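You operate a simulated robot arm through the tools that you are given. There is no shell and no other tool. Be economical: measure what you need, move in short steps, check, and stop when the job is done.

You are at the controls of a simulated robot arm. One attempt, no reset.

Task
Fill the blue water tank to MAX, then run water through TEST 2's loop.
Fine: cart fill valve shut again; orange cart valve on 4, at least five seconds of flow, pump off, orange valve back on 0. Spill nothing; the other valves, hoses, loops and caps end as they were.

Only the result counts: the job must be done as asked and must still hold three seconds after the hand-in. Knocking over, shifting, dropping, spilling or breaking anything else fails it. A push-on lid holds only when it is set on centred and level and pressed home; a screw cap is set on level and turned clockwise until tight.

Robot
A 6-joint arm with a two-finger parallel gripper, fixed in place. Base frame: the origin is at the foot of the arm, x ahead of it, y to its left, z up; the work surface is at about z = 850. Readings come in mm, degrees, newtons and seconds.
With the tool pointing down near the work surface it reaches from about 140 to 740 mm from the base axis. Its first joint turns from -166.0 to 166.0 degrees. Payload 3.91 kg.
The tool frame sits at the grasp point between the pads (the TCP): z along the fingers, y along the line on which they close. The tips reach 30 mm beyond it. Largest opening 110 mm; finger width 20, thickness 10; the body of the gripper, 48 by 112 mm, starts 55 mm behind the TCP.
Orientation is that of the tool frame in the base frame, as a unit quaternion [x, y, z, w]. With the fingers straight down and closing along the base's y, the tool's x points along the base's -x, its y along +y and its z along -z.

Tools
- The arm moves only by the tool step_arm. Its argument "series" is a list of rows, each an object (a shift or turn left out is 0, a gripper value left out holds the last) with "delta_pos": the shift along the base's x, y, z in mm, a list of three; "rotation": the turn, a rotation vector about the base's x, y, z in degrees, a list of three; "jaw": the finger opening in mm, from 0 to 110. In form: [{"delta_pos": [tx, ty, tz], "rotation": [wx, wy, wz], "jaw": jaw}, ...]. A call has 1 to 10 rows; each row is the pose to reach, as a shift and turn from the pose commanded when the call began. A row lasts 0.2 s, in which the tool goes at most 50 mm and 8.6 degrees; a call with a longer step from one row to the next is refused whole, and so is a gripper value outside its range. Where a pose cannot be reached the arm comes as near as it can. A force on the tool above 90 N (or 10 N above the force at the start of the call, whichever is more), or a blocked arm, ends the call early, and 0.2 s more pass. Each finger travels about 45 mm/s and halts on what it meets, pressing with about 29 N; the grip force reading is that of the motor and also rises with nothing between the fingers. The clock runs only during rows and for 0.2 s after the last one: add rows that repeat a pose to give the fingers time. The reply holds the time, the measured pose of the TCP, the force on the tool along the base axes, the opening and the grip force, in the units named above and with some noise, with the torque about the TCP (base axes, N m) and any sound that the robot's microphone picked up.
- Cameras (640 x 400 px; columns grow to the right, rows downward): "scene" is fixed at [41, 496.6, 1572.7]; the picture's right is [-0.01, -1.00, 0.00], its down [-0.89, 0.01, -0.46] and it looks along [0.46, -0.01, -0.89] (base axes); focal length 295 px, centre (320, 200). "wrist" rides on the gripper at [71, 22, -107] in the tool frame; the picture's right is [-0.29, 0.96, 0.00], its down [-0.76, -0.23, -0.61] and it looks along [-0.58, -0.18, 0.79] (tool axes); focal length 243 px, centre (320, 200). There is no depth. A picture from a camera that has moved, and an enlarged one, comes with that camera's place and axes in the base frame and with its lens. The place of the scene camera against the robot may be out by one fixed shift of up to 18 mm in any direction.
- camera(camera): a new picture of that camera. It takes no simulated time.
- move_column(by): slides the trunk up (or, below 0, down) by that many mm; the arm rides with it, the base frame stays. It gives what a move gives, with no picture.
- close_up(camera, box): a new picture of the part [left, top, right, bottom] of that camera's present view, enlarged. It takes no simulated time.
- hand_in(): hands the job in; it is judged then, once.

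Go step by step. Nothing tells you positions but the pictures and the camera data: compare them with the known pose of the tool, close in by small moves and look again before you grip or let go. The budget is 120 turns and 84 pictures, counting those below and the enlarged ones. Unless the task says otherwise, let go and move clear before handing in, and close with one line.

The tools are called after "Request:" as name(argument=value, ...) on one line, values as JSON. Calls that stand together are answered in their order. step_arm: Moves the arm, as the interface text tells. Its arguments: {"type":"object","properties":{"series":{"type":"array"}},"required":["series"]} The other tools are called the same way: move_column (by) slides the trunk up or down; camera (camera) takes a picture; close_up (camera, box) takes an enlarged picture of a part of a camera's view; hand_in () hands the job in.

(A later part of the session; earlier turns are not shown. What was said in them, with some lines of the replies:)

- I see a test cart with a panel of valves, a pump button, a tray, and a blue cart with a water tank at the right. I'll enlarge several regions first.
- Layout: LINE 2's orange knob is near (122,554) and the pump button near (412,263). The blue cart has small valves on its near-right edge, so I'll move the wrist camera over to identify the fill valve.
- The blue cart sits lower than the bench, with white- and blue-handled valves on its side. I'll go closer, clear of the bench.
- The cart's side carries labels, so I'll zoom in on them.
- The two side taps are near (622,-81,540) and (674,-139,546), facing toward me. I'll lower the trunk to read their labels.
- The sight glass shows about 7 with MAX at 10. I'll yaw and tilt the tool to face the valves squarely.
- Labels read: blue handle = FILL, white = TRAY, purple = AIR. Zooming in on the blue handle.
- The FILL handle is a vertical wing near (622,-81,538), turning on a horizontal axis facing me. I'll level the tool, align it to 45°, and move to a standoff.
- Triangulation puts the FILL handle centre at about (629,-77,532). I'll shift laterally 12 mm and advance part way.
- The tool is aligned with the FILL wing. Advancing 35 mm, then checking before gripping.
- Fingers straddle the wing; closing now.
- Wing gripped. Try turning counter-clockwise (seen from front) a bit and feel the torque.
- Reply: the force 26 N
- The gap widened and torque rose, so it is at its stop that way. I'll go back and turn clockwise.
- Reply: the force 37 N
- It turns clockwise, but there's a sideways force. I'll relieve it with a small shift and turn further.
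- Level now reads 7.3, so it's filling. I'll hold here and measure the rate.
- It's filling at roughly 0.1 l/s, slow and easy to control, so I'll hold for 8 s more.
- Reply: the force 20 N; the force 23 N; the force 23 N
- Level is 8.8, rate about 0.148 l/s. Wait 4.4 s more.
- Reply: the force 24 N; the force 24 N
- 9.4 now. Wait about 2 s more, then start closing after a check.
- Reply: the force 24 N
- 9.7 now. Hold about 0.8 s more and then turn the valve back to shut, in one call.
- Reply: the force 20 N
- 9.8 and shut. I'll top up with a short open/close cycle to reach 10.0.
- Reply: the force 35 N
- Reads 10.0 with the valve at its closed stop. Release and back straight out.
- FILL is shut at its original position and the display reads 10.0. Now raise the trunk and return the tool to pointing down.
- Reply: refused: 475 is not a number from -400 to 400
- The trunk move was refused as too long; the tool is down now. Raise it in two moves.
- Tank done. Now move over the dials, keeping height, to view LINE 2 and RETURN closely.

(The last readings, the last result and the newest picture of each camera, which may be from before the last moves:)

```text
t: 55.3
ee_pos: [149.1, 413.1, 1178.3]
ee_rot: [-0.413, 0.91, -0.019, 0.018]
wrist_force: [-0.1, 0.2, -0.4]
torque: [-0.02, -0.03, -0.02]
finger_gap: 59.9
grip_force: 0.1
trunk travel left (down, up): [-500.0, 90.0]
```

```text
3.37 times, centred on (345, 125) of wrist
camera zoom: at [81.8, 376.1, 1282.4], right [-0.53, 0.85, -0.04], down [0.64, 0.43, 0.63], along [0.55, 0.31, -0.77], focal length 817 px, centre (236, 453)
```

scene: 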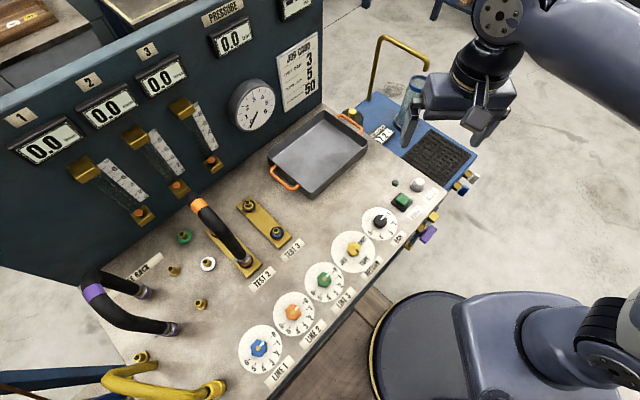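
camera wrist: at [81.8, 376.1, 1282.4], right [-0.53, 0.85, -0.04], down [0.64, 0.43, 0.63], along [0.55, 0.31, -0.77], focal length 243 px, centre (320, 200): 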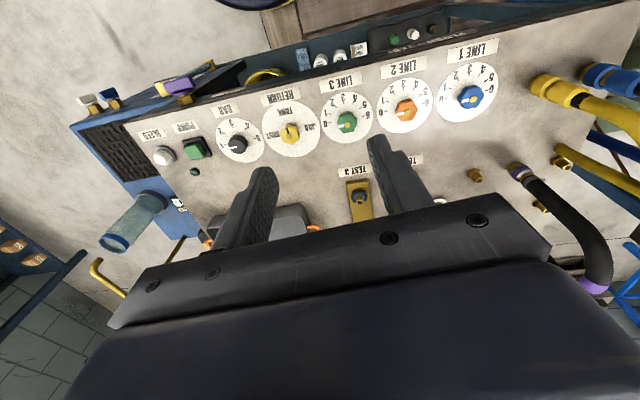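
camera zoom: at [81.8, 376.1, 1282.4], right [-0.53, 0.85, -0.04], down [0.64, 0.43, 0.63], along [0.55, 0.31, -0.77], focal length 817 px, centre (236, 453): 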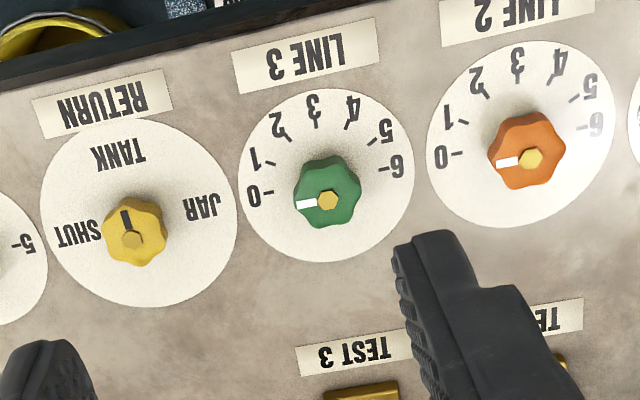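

RETURN points to TANK and LINE 2 is at 0, with 4 about 120° clockwise from it. I'll level the tool, yaw it ahead for the turn, and move above the orange knob at about (131,557).

Request:
step_arm(series=[{"rotation": [1.15, 2.75, 0], "delta_pos": [0, 40, -20]}, {"rotation": [1.15, 2.75, 0], "delta_pos": [-10, 80, -50]}, {"rotation": [1.15, 2.75, 0], "delta_pos": [-18, 115, -85]}, {"rotation": [1.15, 2.75, 0], "delta_pos": [-18, 144, -120]}])

Request:
step_arm(series=[{"rotation": [0, 0, 8]}, {"rotation": [0, 0, 16]}, {"rotation": [0, 0, 24]}, {"rotation": [0, 0, 32]}, {"rotation": [0, 0, 40]}, {"rotation": [0, 0, 48]}, {"rotation": [0, 0, 56]}, {"rotation": [0, 0, 64]}, {"rotation": [0, 0, 66]}])

Request:
camera(camera="wrist")

Request:
camera(camera="scene")

```text
refused: row 2 steps farther than a row can; nothing moved
```

```text
t: 57.3
ee_pos: [151.5, 411.4, 1178.1]
ee_rot: [0.843, -0.538, 0.006, -0.025]
wrist_force: [-0.8, -0.5, 0.1]
torque: [0.0, -0.01, 0.0]
finger_gap: 60.1
grip_force: 0.0
trunk travel left (down, up): [-500.0, 90.0]
```

```text
45 pictures are left
camera wrist: at [157.9, 333.4, 1282.0], right [-0.99, -0.14, -0.04], down [-0.14, 0.76, 0.63], along [-0.06, 0.63, -0.77], focal length 243 px, centre (320, 200)
```

wrist: 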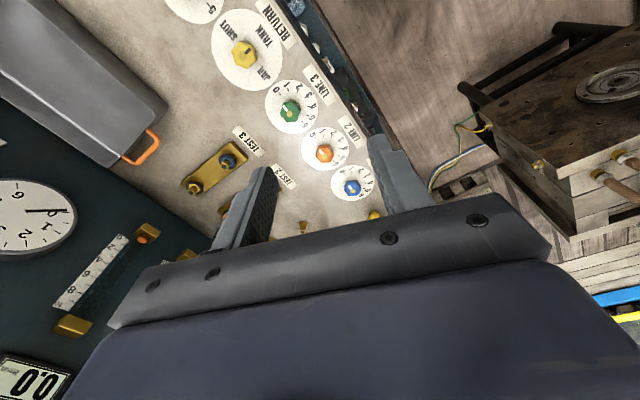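

```text
44 pictures are left
```

scene: 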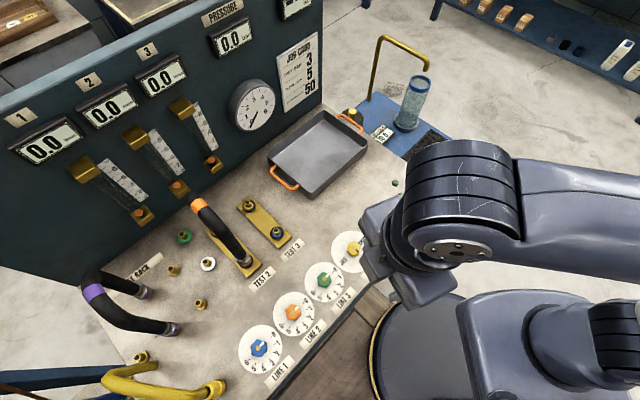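

Orange knob estimated at (134,556). Level the tool and move above it, to z≈1000.

Request:
step_arm(series=[{"rotation": [-2.06, 2.12, 0], "delta_pos": [-5, 38, -20]}, {"rotation": [-2.06, 2.12, 0], "delta_pos": [-10, 76, -40]}, {"rotation": [-2.06, 2.12, 0], "delta_pos": [-15, 112, -65]}, {"rotation": [-2.06, 2.12, 0], "delta_pos": [-17, 145, -95]}, {"rotation": [-2.06, 2.12, 0], "delta_pos": [-17, 145, -140]}, {"rotation": [-2.06, 2.12, 0], "delta_pos": [-17, 145, -178]}])

Request:
camera(camera="wrist")

Request:
close_up(camera="scene", box=[220, 220, 380, 360])

```text
t: 58.7
ee_pos: [133.1, 554.9, 1000.1]
ee_rot: [0.843, -0.538, -0.001, -0.001]
wrist_force: [0.4, -0.7, 0.6]
torque: [0.03, -0.03, 0.05]
finger_gap: 60.1
grip_force: 0.0
trunk travel left (down, up): [-500.0, 90.0]
```

```text
43 pictures are left
camera wrist: at [144.1, 481.5, 1107.0], right [-0.99, -0.14, 0.0], down [-0.11, 0.79, 0.61], along [-0.08, 0.6, -0.79], focal length 243 px, centre (320, 200)
```

wrist: 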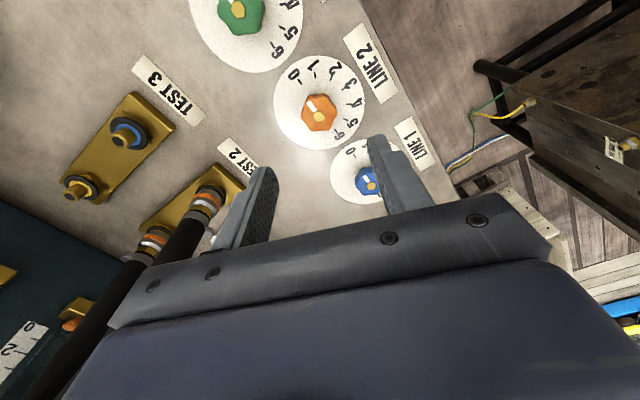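

```text
2.86 times, centred on (300, 290) of scene
camera zoom: at [41.0, 496.6, 1572.7], right [-0.01, -1.0, 0.0], down [-0.89, 0.01, -0.46], along [0.46, -0.01, -0.89], focal length 842 px, centre (377, -57)
```

zoom: 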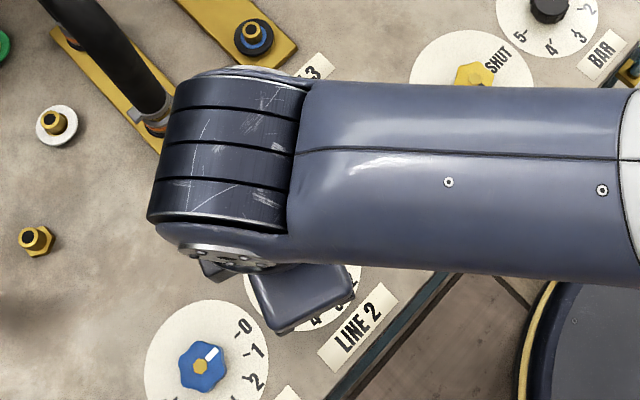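

The hose loops TEST 2's ports with both ends clipped. Refined orange knob: (134.5,563,≈860). Shift +8 in y and descend to check.

Request:
step_arm(series=[{"delta_pos": [1, 8, -35]}, {"delta_pos": [1, 8, -70]}, {"delta_pos": [1, 8, -92]}, {"delta_pos": [1, 8, -92]}])

Request:
camera(camera="wrist")

```text
t: 59.7
ee_pos: [135.0, 562.3, 908.6]
ee_rot: [0.843, -0.538, 0.001, -0.001]
wrist_force: [-0.8, 0.0, 0.1]
torque: [0.02, 0.03, -0.01]
finger_gap: 59.9
grip_force: 0.1
trunk travel left (down, up): [-500.0, 90.0]
```

```text
41 pictures are left
camera wrist: at [145.0, 489.5, 1015.7], right [-0.99, -0.14, 0.0], down [-0.11, 0.79, 0.61], along [-0.08, 0.6, -0.79], focal length 243 px, centre (320, 200)
```

wrist: 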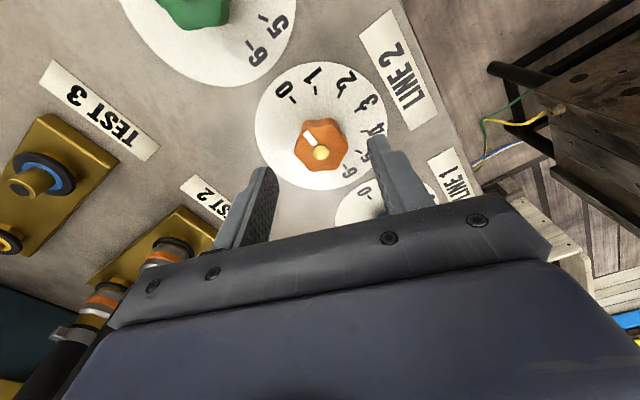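

Rechecking with the dial plate at z=850: the knob centre is (135,552) with its top at about 875. Shift -10 in y, descend to z≈886 and look.

Request:
step_arm(series=[{"delta_pos": [0.5, -10.5, 0]}, {"delta_pos": [0.5, -10.5, -12]}, {"delta_pos": [0.5, -10.5, -22]}, {"delta_pos": [0.5, -10.5, -22]}])

Request:
close_up(camera="wrist", box=[180, 60, 480, 250])

```text
t: 60.7
ee_pos: [136.1, 552.7, 885.9]
ee_rot: [0.843, -0.538, 0.001, -0.001]
wrist_force: [0.5, -0.1, 0.5]
torque: [0.03, 0.01, -0.01]
finger_gap: 60.2
grip_force: 0.0
trunk travel left (down, up): [-500.0, 90.0]
```

```text
2.11 times, centred on (330, 155) of wrist
camera zoom: at [147.2, 479.1, 992.9], right [-0.99, -0.14, 0.0], down [-0.11, 0.79, 0.61], along [-0.08, 0.6, -0.79], focal length 511 px, centre (299, 295)
```

zoom: 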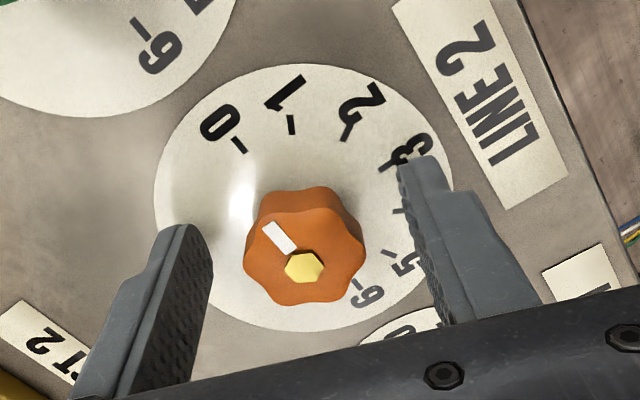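

The knob is centred between the fingers. Closing.

Request:
step_arm(series=[{"jaw": 48}, {"jaw": 36}, {"jaw": 25}, {"jaw": 20}, {"jaw": 20}])

Request:
close_up(camera="wrist", box=[180, 60, 480, 250])

```text
t: 61.9
ee_pos: [137.6, 553.0, 886.5]
ee_rot: [0.843, -0.538, 0.0, -0.001]
wrist_force: [2.3, 0.9, -1.0]
torque: [0.1, -0.02, -0.02]
finger_gap: 32.6
grip_force: 44.7
trunk travel left (down, up): [-500.0, 90.0]
```

```text
2.11 times, centred on (330, 155) of wrist
camera zoom: at [147.5, 479.2, 993.1], right [-0.99, -0.14, 0.0], down [-0.11, 0.79, 0.61], along [-0.08, 0.6, -0.79], focal length 511 px, centre (299, 295)
```

zoom: 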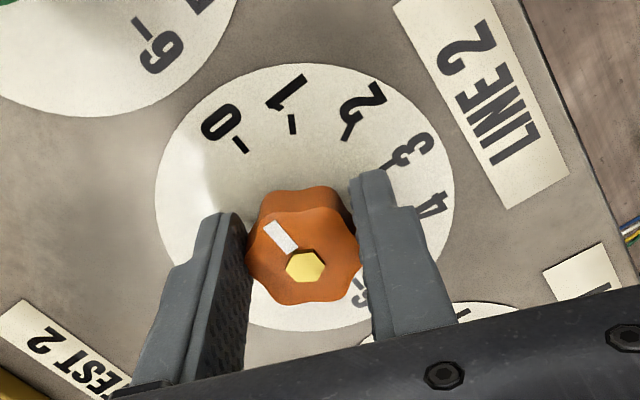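

Gripped at 32.6 mm. Turning clockwise (about -z) 64° first.

Request:
step_arm(series=[{"rotation": [0, 0, -8]}, {"rotation": [0, 0, -16]}, {"rotation": [0, 0, -24]}, {"rotation": [0, 0, -32]}, {"rotation": [0, 0, -40]}, {"rotation": [0, 0, -48]}, {"rotation": [0, 0, -56]}, {"rotation": [0, 0, -64]}])

Request:
close_up(camera="wrist", box=[180, 60, 480, 250])

```text
t: 63.7
ee_pos: [130.8, 553.7, 886.3]
ee_rot: [-0.43, 0.903, 0.0, -0.001]
wrist_force: [-38.5, 0.8, -4.4]
torque: [-0.52, 0.89, 0.19]
finger_gap: 32.6
grip_force: 44.9
trunk travel left (down, up): [-500.0, 90.0]
```

```text
2.11 times, centred on (330, 155) of wrist
camera zoom: at [69.3, 512.4, 993.3], right [-0.56, 0.83, 0.0], down [0.66, 0.44, 0.61], along [0.5, 0.34, -0.79], focal length 511 px, centre (299, 295)
```

zoom: 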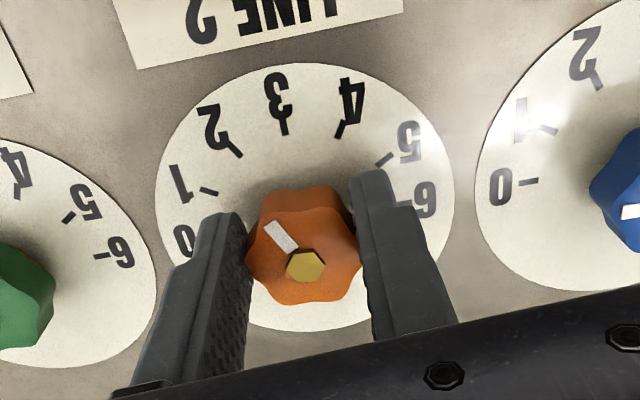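

The knob follows the fingers without slipping, but it sits 6.5 mm off the tool axis: its true axis is at about (135,559). I'll follow that arc for the remaining 56°.

Request:
step_arm(series=[{"delta_pos": [-5.8, 2.2, 0], "rotation": [0, 0, -8]}, {"delta_pos": [-6.4, 2.9, 0], "rotation": [0, 0, -16]}, {"delta_pos": [-6.9, 3.6, 0], "rotation": [0, 0, -24]}, {"delta_pos": [-7.2, 4.5, 0], "rotation": [0, 0, -32]}, {"delta_pos": [-7.5, 5.4, 0], "rotation": [0, 0, -40]}, {"delta_pos": [-7.6, 6.3, 0], "rotation": [0, 0, -48]}, {"delta_pos": [-7.6, 7.2, 0], "rotation": [0, 0, -56]}, {"delta_pos": [-7.6, 7.2, 0], "rotation": [0, 0, -56]}])

Request:
close_up(camera="wrist", box=[180, 60, 480, 250])

```text
t: 65.5
ee_pos: [129.3, 559.0, 886.8]
ee_rot: [0.046, 0.999, -0.001, 0.001]
wrist_force: [-5.0, -14.8, 0.3]
torque: [-0.6, -0.05, -0.07]
finger_gap: 32.6
grip_force: 44.5
trunk travel left (down, up): [-500.0, 90.0]
```

```text
2.11 times, centred on (330, 155) of wrist
camera zoom: at [59.7, 587.3, 993.0], right [0.38, 0.93, 0.0], down [0.73, -0.3, 0.61], along [0.56, -0.23, -0.79], focal length 511 px, centre (299, 295)
```

zoom: 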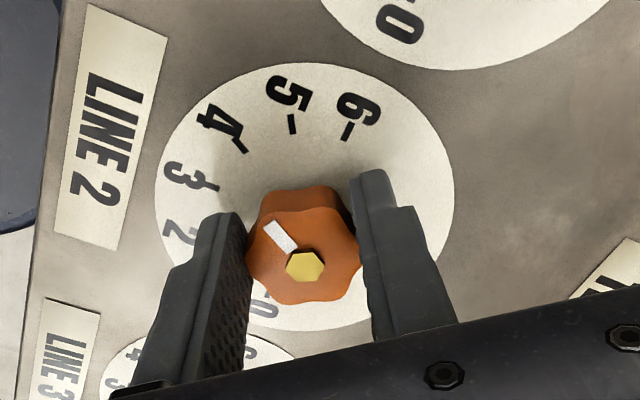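

The pointer stands exactly on 4. Release, lift, and go toward the pump button near (408,277).

Request:
step_arm(series=[{"jaw": 45}, {"jaw": 60}, {"jaw": 60}, {"delta_pos": [0, 0, 40]}, {"delta_pos": [0, 0, 80]}, {"delta_pos": [0, 0, 120]}])

Request:
step_arm(series=[{"delta_pos": [27, -28, 0], "jaw": 40}, {"delta_pos": [56, -56, 0], "jaw": 20}, {"delta_pos": [84, -84, 0], "jaw": 0}, {"delta_pos": [112, -112, 0]}, {"delta_pos": [140, -140, 0]}, {"delta_pos": [168, -168, 0]}, {"delta_pos": [196, -196, 0]}, {"delta_pos": [224, -224, 0]}, {"delta_pos": [252, -252, 0]}, {"delta_pos": [270, -282, 0]}])

Request:
camera(camera="wrist")

Request:
close_up(camera="scene", box=[220, 220, 380, 360])

```text
t: 66.9
ee_pos: [127.7, 559.5, 1006.2]
ee_rot: [0.044, 0.999, -0.001, 0.0]
wrist_force: [0.1, -0.2, 0.1]
torque: [0.04, 0.03, 0.01]
finger_gap: 60.0
grip_force: 0.1
trunk travel left (down, up): [-500.0, 90.0]
```

```text
t: 69.1
ee_pos: [398.5, 276.6, 1007.3]
ee_rot: [0.045, 0.999, -0.002, 0.001]
wrist_force: [-0.2, 1.1, -0.1]
torque: [-0.08, 0.0, 0.01]
finger_gap: 0.1
grip_force: 29.0
trunk travel left (down, up): [-500.0, 90.0]
```

```text
36 pictures are left
camera wrist: at [330.2, 304.2, 1113.9], right [0.37, 0.93, 0.0], down [0.74, -0.3, 0.61], along [0.56, -0.23, -0.79], focal length 243 px, centre (320, 200)
```

wrist: 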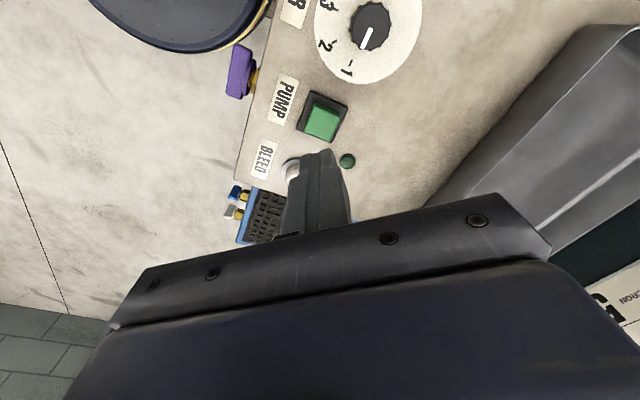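

```text
2.86 times, centred on (300, 290) of scene
camera zoom: at [41.0, 496.6, 1572.7], right [-0.01, -1.0, 0.0], down [-0.89, 0.01, -0.46], along [0.46, -0.01, -0.89], focal length 842 px, centre (377, -57)
```

zoom: 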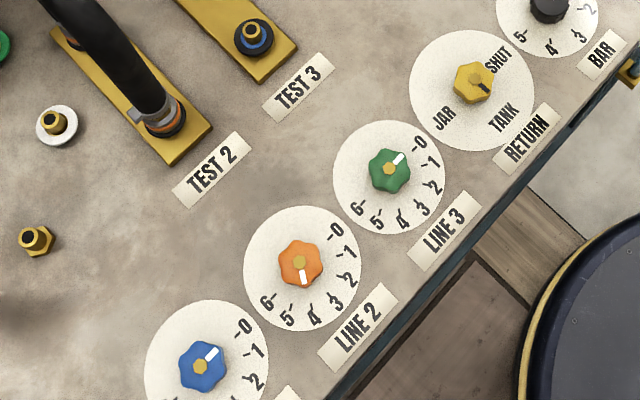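

Orange is confirmed on 4 in the scene view. The pump button is at about (412,272); move above it and lower to tip z≈895.

Request:
step_arm(series=[{"delta_pos": [13.5, -4.6, -30]}, {"delta_pos": [13.5, -4.6, -60]}, {"delta_pos": [13.5, -4.6, -82]}, {"delta_pos": [13.5, -4.6, -82]}])

Request:
close_up(camera="wrist", box=[200, 60, 480, 250])

Request:
close_up(camera="scene", box=[340, 140, 480, 240])

```text
t: 70.1
ee_pos: [412.6, 275.0, 924.9]
ee_rot: [0.045, 0.999, -0.001, 0.0]
wrist_force: [-0.6, 0.0, 0.5]
torque: [0.0, -0.01, 0.0]
finger_gap: 0.0
grip_force: 29.2
trunk travel left (down, up): [-500.0, 90.0]
```

```text
2.11 times, centred on (340, 155) of wrist
camera zoom: at [344.3, 301.9, 1030.6], right [0.37, 0.93, 0.0], down [0.74, -0.3, 0.61], along [0.56, -0.23, -0.79], focal length 511 px, centre (278, 295)
```

zoom: 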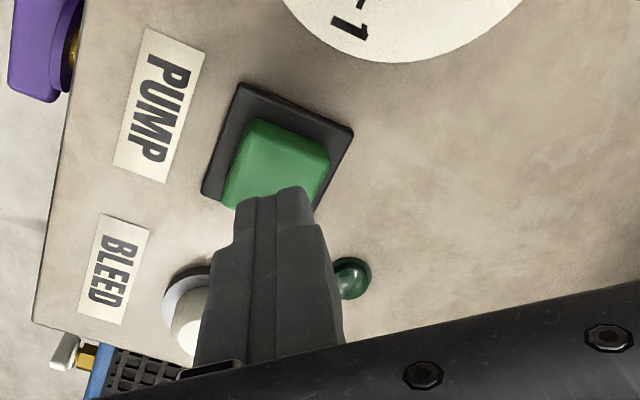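

```text
4.00 times, centred on (410, 190) of scene
camera zoom: at [41.0, 496.6, 1572.7], right [-0.01, -1.0, 0.0], down [-0.89, 0.01, -0.46], along [0.46, -0.01, -0.89], focal length 1179 px, centre (-40, 240)
```

zoom: 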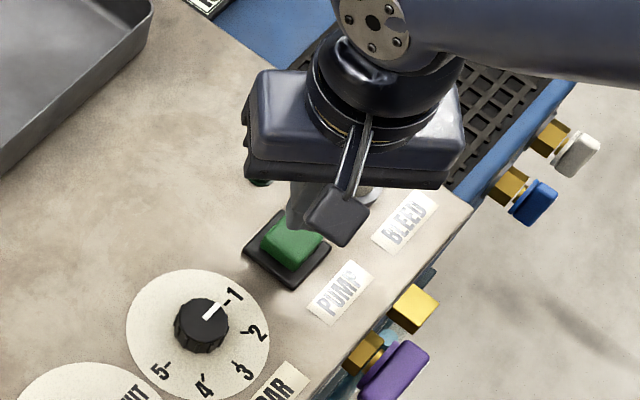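

The fingertip is over the button within a few mm. Pressing down gently.

Request:
step_arm(series=[{"delta_pos": [-2, 0, -10]}, {"delta_pos": [-2, 0, -16]}, {"delta_pos": [-2, 0, -20]}, {"delta_pos": [-2, 0, -24]}, {"delta_pos": [-2, 0, -27]}])

Request:
close_up(camera="scene", box=[340, 140, 480, 240])

```text
t: 71.3
ee_pos: [408.9, 273.4, 897.6]
ee_rot: [0.044, 0.999, -0.001, 0.001]
wrist_force: [1.3, 0.6, 2.1]
torque: [-0.02, -0.06, 0.0]
finger_gap: 0.0
grip_force: 28.6
trunk travel left (down, up): [-500.0, 90.0]
heard: click
```

```text
4.00 times, centred on (410, 190) of scene
camera zoom: at [41.0, 496.6, 1572.7], right [-0.01, -1.0, 0.0], down [-0.89, 0.01, -0.46], along [0.46, -0.01, -0.89], focal length 1179 px, centre (-40, 240)
```

zoom: 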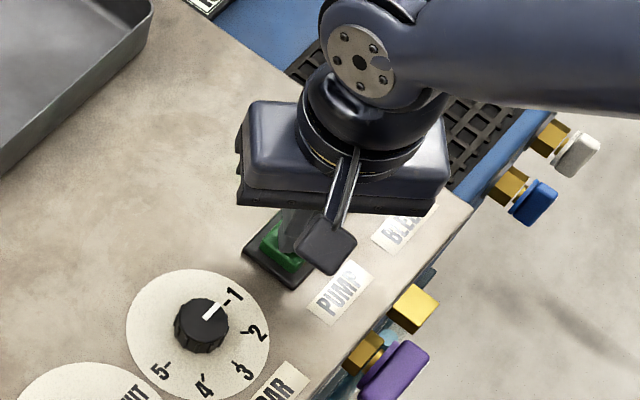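

Heard a click. Lift off and check the lamp and flow display.

Request:
step_arm(series=[{"delta_pos": [0, 0, 15]}, {"delta_pos": [0, 0, 30]}, {"delta_pos": [0, 0, 30]}])

Request:
close_up(camera="scene", box=[0, 0, 340, 220])

Request:
close_up(camera="scene", box=[340, 90, 480, 240])

```text
t: 72.1
ee_pos: [409.9, 274.1, 927.3]
ee_rot: [0.044, 0.999, -0.001, 0.001]
wrist_force: [0.2, -0.2, 0.0]
torque: [0.01, -0.02, 0.02]
finger_gap: 0.2
grip_force: 29.2
trunk travel left (down, up): [-500.0, 90.0]
```

```text
1.82 times, centred on (170, 110) of scene
camera zoom: at [41.0, 496.6, 1572.7], right [-0.01, -1.0, 0.0], down [-0.89, 0.01, -0.46], along [0.46, -0.01, -0.89], focal length 536 px, centre (593, 364)
```

zoom: 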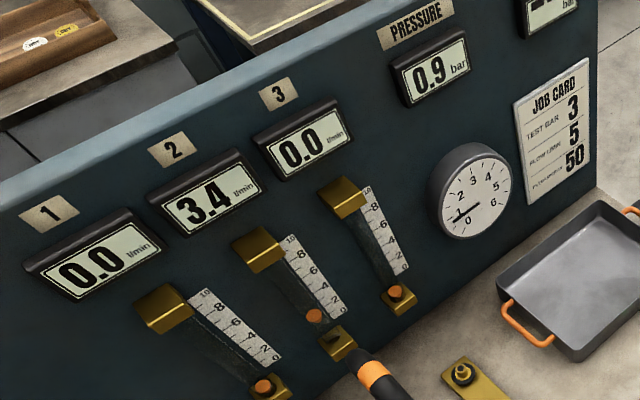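

```text
2.67 times, centred on (410, 165) of scene
camera zoom: at [41.0, 496.6, 1572.7], right [-0.01, -1.0, 0.0], down [-0.89, 0.01, -0.46], along [0.46, -0.01, -0.89], focal length 786 px, centre (80, 293)
```

zoom: 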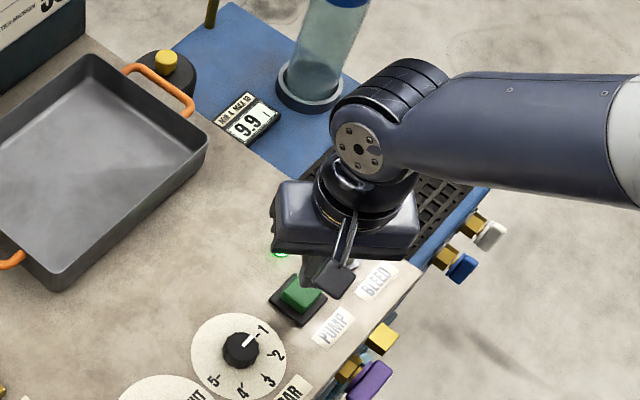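

Line 2 shows 3.4 l/min and the lamp is lit. Hold about 6.5 s, and check that nothing leaks.

Request:
step_arm(series=[{}, {}, {}, {}, {}, {}, {}, {}, {}, {}])

Request:
step_arm(series=[{}, {}, {}, {}, {}, {}, {}, {}, {}, {}])

Request:
step_arm(series=[{}, {}, {}, {}, {}, {}, {}, {}, {}, {}])

Request:
camera(camera="scene")

Request:
close_up(camera="scene", box=[360, 105, 420, 145])

```text
t: 74.3
ee_pos: [409.1, 274.1, 927.3]
ee_rot: [0.044, 0.999, -0.001, 0.0]
wrist_force: [0.8, 0.4, 0.3]
torque: [0.04, 0.03, 0.03]
finger_gap: 0.0
grip_force: 28.5
trunk travel left (down, up): [-500.0, 90.0]
```

```text
t: 76.5
ee_pos: [409.6, 275.0, 927.5]
ee_rot: [0.045, 0.999, -0.002, 0.0]
wrist_force: [0.5, 0.4, 1.0]
torque: [-0.02, 0.0, -0.01]
finger_gap: 0.0
grip_force: 29.1
trunk travel left (down, up): [-500.0, 90.0]
```

```text
t: 78.7
ee_pos: [410.1, 273.4, 927.5]
ee_rot: [0.044, 0.999, -0.001, -0.001]
wrist_force: [0.3, -0.2, -0.3]
torque: [0.0, -0.01, 0.01]
finger_gap: 0.4
grip_force: 29.0
trunk travel left (down, up): [-500.0, 90.0]
```

```text
29 pictures are left
```

scene: 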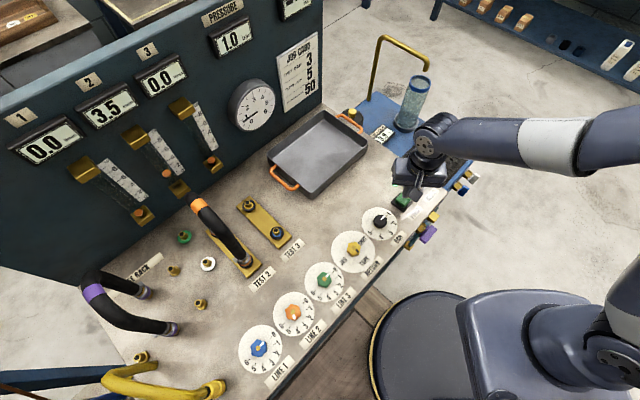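

```text
10.00 times, centred on (390, 125) of scene
camera zoom: at [41.0, 496.6, 1572.7], right [-0.01, -1.0, 0.0], down [-0.89, 0.01, -0.46], along [0.46, -0.01, -0.89], focal length 2948 px, centre (-380, 950)
```

zoom: 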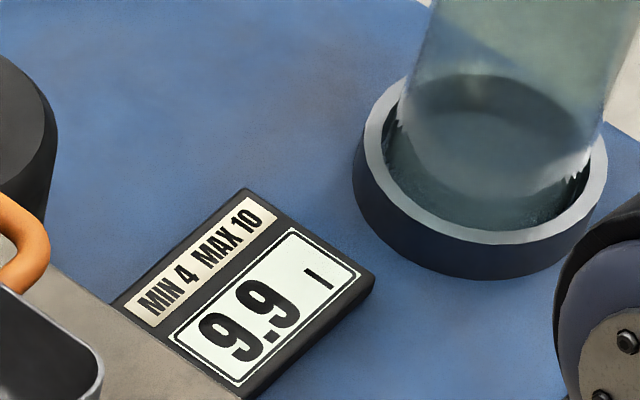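

Flow of 3.5 l/min held for well over five seconds, with the tank steady at 9.9. Press the pump again to switch it off.

Request:
step_arm(series=[{"delta_pos": [0, 0, -14]}, {"delta_pos": [0, 0, -22]}, {"delta_pos": [0, 0, -27]}, {"delta_pos": [0, 0, -30]}, {"delta_pos": [0, 0, -15]}, {"delta_pos": [0, 0, 30]}, {"delta_pos": [0, 0, 80]}])

Request:
camera(camera="scene")

```text
t: 80.3
ee_pos: [411.3, 275.2, 1006.1]
ee_rot: [0.044, 0.999, -0.001, 0.001]
wrist_force: [-0.2, 0.8, 0.4]
torque: [-0.01, 0.01, -0.02]
finger_gap: 0.0
grip_force: 29.6
trunk travel left (down, up): [-500.0, 90.0]
heard: click
```

```text
27 pictures are left
```

scene: 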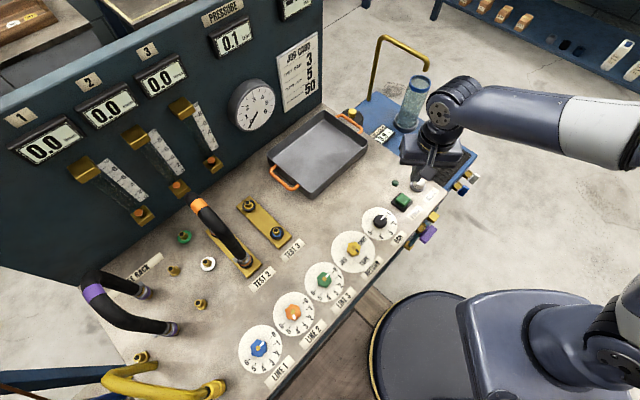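

Pump off: flow 0, pressure dropping. Return to the orange knob, now aiming at its true centre (135,559).

Request:
step_arm(series=[{"delta_pos": [-25, 30, 0]}, {"delta_pos": [-53, 58, 0], "jaw": 20}, {"delta_pos": [-81, 87, 0], "jaw": 40}, {"delta_pos": [-109, 115, 0], "jaw": 60}, {"delta_pos": [-137, 144, 0]}, {"delta_pos": [-165, 173, 0]}, {"delta_pos": [-193, 201, 0]}, {"delta_pos": [-221, 229, 0]}, {"delta_pos": [-249, 257, 0]}, {"delta_pos": [-275.5, 284.5, 0]}])

Request:
step_arm(series=[{"delta_pos": [0, 0, -40]}, {"delta_pos": [0, 0, -80]}, {"delta_pos": [0, 0, -100]}, {"delta_pos": [0, 0, -100]}])

Request:
close_up(camera="wrist", box=[180, 60, 480, 250])

```text
t: 82.5
ee_pos: [134.8, 559.9, 1008.3]
ee_rot: [0.045, 0.999, -0.001, -0.001]
wrist_force: [-1.1, -0.1, -0.2]
torque: [0.0, 0.04, 0.03]
finger_gap: 60.0
grip_force: 0.2
trunk travel left (down, up): [-500.0, 90.0]
```

```text
t: 83.5
ee_pos: [135.5, 560.6, 908.3]
ee_rot: [0.045, 0.999, -0.001, 0.0]
wrist_force: [0.6, 1.3, 0.2]
torque: [-0.03, -0.01, -0.03]
finger_gap: 60.0
grip_force: 0.1
trunk travel left (down, up): [-500.0, 90.0]
```

```text
2.11 times, centred on (330, 155) of wrist
camera zoom: at [67.5, 587.5, 1013.8], right [0.37, 0.93, 0.0], down [0.74, -0.3, 0.61], along [0.56, -0.23, -0.79], focal length 511 px, centre (299, 295)
```

zoom: 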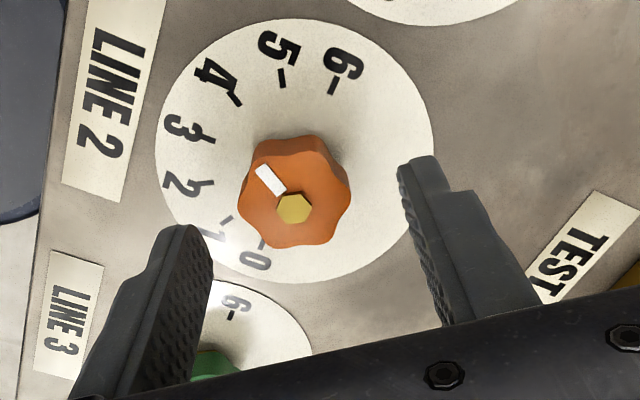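

The knob is between the fingers with its pointer still on 4. Descend and grip.

Request:
step_arm(series=[{"delta_pos": [0, -1, -12]}, {"delta_pos": [0, -1, -22]}, {"delta_pos": [0, -1, -22], "jaw": 45}, {"delta_pos": [0, -1, -22], "jaw": 33}, {"delta_pos": [0, -1, -22], "jaw": 20}, {"delta_pos": [0, -1, -22], "jaw": 20}, {"delta_pos": [0, -1, -22], "jaw": 20}])

Request:
close_up(camera="wrist", box=[180, 60, 480, 250])

```text
t: 85.1
ee_pos: [134.4, 558.4, 885.5]
ee_rot: [0.045, 0.999, 0.0, 0.0]
wrist_force: [0.3, 6.6, -1.1]
torque: [0.36, -0.05, -0.01]
finger_gap: 32.9
grip_force: 45.4
trunk travel left (down, up): [-500.0, 90.0]
```

```text
2.11 times, centred on (330, 155) of wrist
camera zoom: at [66.7, 586.3, 992.4], right [0.37, 0.93, 0.0], down [0.74, -0.3, 0.61], along [0.56, -0.23, -0.79], focal length 511 px, centre (299, 295)
```

zoom: 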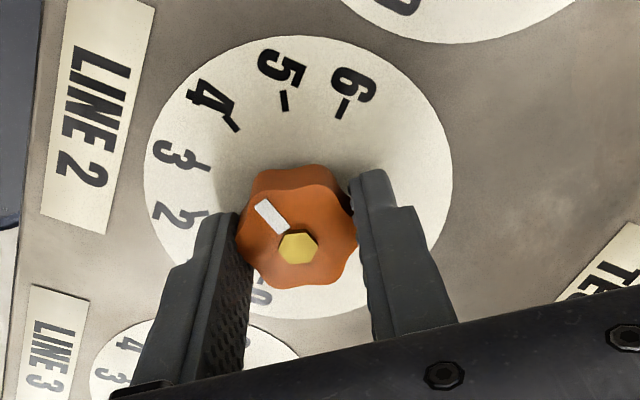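

Gripped. Turn counter-clockwise 64°, check, then the rest.

Request:
step_arm(series=[{"rotation": [0, 0, 8]}, {"rotation": [0, 0, 16]}, {"rotation": [0, 0, 24]}, {"rotation": [0, 0, 32]}, {"rotation": [0, 0, 40]}, {"rotation": [0, 0, 48]}, {"rotation": [0, 0, 56]}, {"rotation": [0, 0, 64]}])

Request:
close_up(camera="wrist", box=[180, 60, 480, 250])

```text
t: 86.9
ee_pos: [134.7, 559.7, 886.1]
ee_rot: [-0.492, 0.87, 0.0, 0.002]
wrist_force: [6.4, 22.6, 12.4]
torque: [-0.31, 0.29, 0.02]
finger_gap: 32.8
grip_force: 45.0
trunk travel left (down, up): [-500.0, 90.0]
```

```text
2.11 times, centred on (330, 155) of wrist
camera zoom: at [79.8, 509.1, 992.2], right [-0.67, 0.74, 0.0], down [0.59, 0.53, 0.61], along [0.45, 0.41, -0.79], focal length 511 px, centre (299, 295)
```

zoom: 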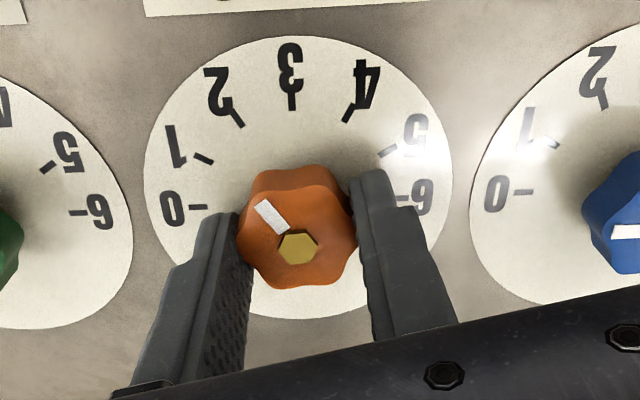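

Following well. Turn the remaining 56°.

Request:
step_arm(series=[{"delta_pos": [0, 0.5, 0], "rotation": [0, 0, 8]}, {"delta_pos": [0, 1, 0], "rotation": [0, 0, 16]}, {"delta_pos": [0, 1, 0], "rotation": [0, 0, 24]}, {"delta_pos": [0, 1, 0], "rotation": [0, 0, 32]}, {"delta_pos": [0, 1, 0], "rotation": [0, 0, 40]}, {"delta_pos": [0, 1, 0], "rotation": [0, 0, 48]}, {"delta_pos": [0, 1, 0], "rotation": [0, 0, 56]}, {"delta_pos": [0, 1, 0], "rotation": [0, 0, 56]}])

Request:
close_up(camera="wrist", box=[180, 60, 480, 250])

```text
t: 88.7
ee_pos: [134.5, 558.7, 886.0]
ee_rot: [0.844, -0.537, -0.001, -0.001]
wrist_force: [1.4, 12.8, 13.8]
torque: [0.21, -0.01, -0.35]
finger_gap: 32.7
grip_force: 44.8
trunk travel left (down, up): [-500.0, 90.0]
```

```text
2.11 times, centred on (330, 155) of wrist
camera zoom: at [144.8, 485.4, 992.2], right [-0.99, -0.14, 0.0], down [-0.11, 0.79, 0.61], along [-0.08, 0.6, -0.79], focal length 511 px, centre (299, 295)
```

zoom: 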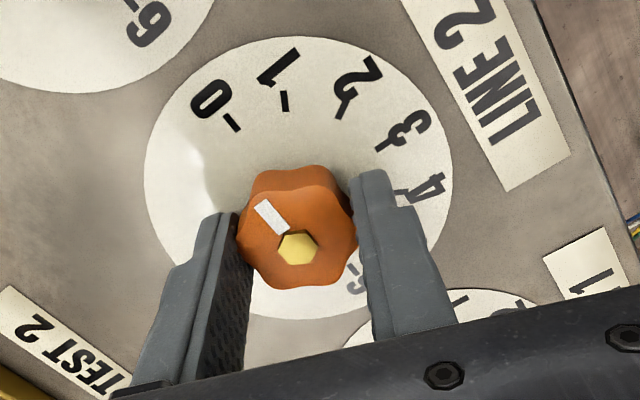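

Pointer is on 0. Release, lift clear, and back away.

Request:
step_arm(series=[{"jaw": 45}, {"jaw": 60}, {"jaw": 60}, {"delta_pos": [0, 0, 40]}, {"delta_pos": [0, 0, 80]}, {"delta_pos": [0, 0, 125]}])

Request:
step_arm(series=[{"delta_pos": [28, -28, 10]}, {"delta_pos": [56, -60, 20]}, {"delta_pos": [90, -90, 30]}, {"delta_pos": [120, -120, 40]}, {"delta_pos": [150, -150, 50]}, {"delta_pos": [180, -180, 60]}, {"delta_pos": [210, -210, 70]}, {"delta_pos": [240, -240, 80]}, {"delta_pos": [260, -280, 85]}])

Request:
camera(camera="scene")

Request:
close_up(camera="scene", box=[220, 200, 380, 360])

Request:
close_up(camera="scene", box=[340, 90, 500, 240])

Request:
close_up(camera="scene", box=[0, 0, 340, 220])

```text
t: 90.1
ee_pos: [135.6, 558.5, 1011.7]
ee_rot: [0.843, -0.538, 0.001, -0.001]
wrist_force: [0.2, 0.7, -0.1]
torque: [0.0, -0.02, 0.0]
finger_gap: 59.9
grip_force: 0.1
trunk travel left (down, up): [-500.0, 90.0]
```

```text
t: 92.1
ee_pos: [394.6, 277.3, 1096.2]
ee_rot: [0.843, -0.538, 0.0, -0.001]
wrist_force: [0.6, -0.3, 0.3]
torque: [0.0, 0.01, 0.02]
finger_gap: 60.2
grip_force: 0.0
trunk travel left (down, up): [-500.0, 90.0]
```

```text
22 pictures are left
```

scene: 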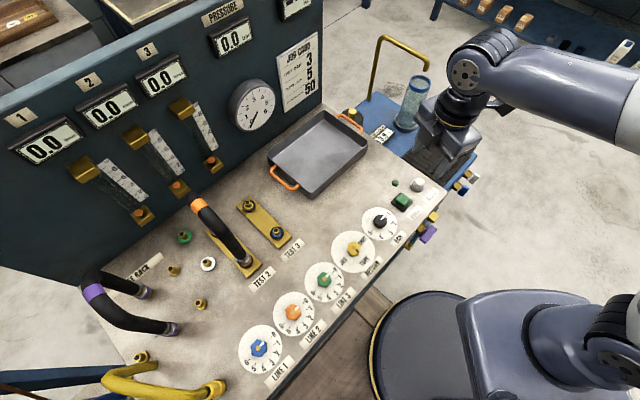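

```text
2.50 times, centred on (300, 280) of scene
camera zoom: at [41.0, 496.6, 1572.7], right [-0.01, -1.0, 0.0], down [-0.89, 0.01, -0.46], along [0.46, -0.01, -0.89], focal length 737 px, centre (370, 0)
```

zoom: 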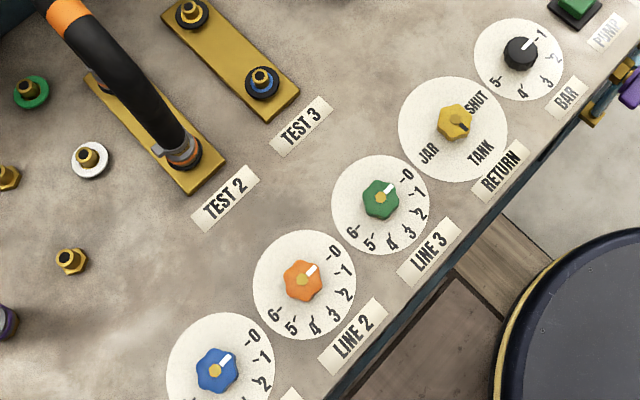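

```text
2.67 times, centred on (420, 165) of scene
camera zoom: at [41.0, 496.6, 1572.7], right [-0.01, -1.0, 0.0], down [-0.89, 0.01, -0.46], along [0.46, -0.01, -0.89], focal length 786 px, centre (53, 293)
```

zoom: 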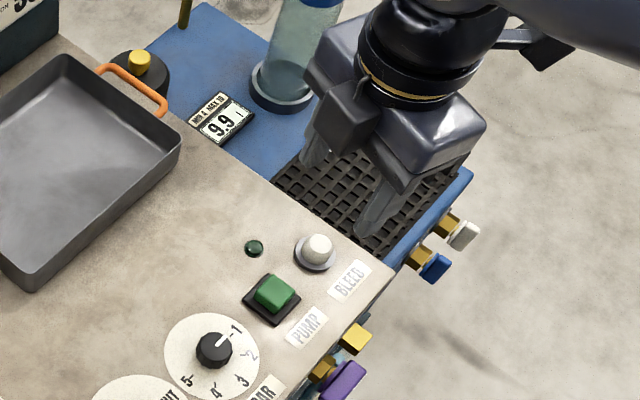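

```text
1.82 times, centred on (170, 110) of scene
camera zoom: at [41.0, 496.6, 1572.7], right [-0.01, -1.0, 0.0], down [-0.89, 0.01, -0.46], along [0.46, -0.01, -0.89], focal length 536 px, centre (593, 364)
```

zoom: 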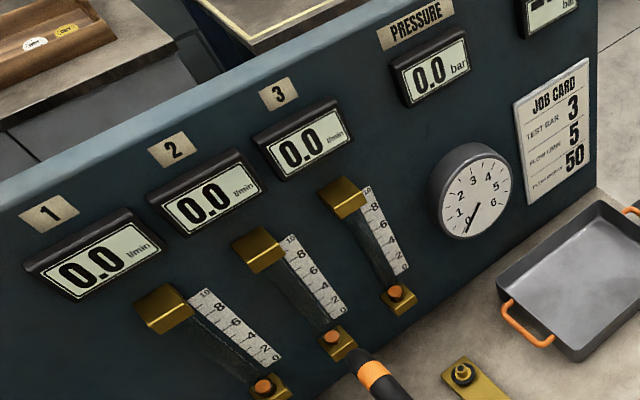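

The pump is off, all flows and pressure read 0, orange is on 0, the FILL valve is shut, and the arm is clear. The tank reads 9.9 because the loop took up a little water after the fill to 10.0. Handing in.

Request:
hand_in()

```text
The job is handed in.
```

I filled the tank to MAX (10.0 l) and shut the fill valve, then ran TEST 2's loop with the orange valve on 4 at about 3.5 l/min for over six seconds. The pump is off and the orange valve is back on 0; I saw no spills, and the tank ended at 9.9 l because the loop took up a little water.
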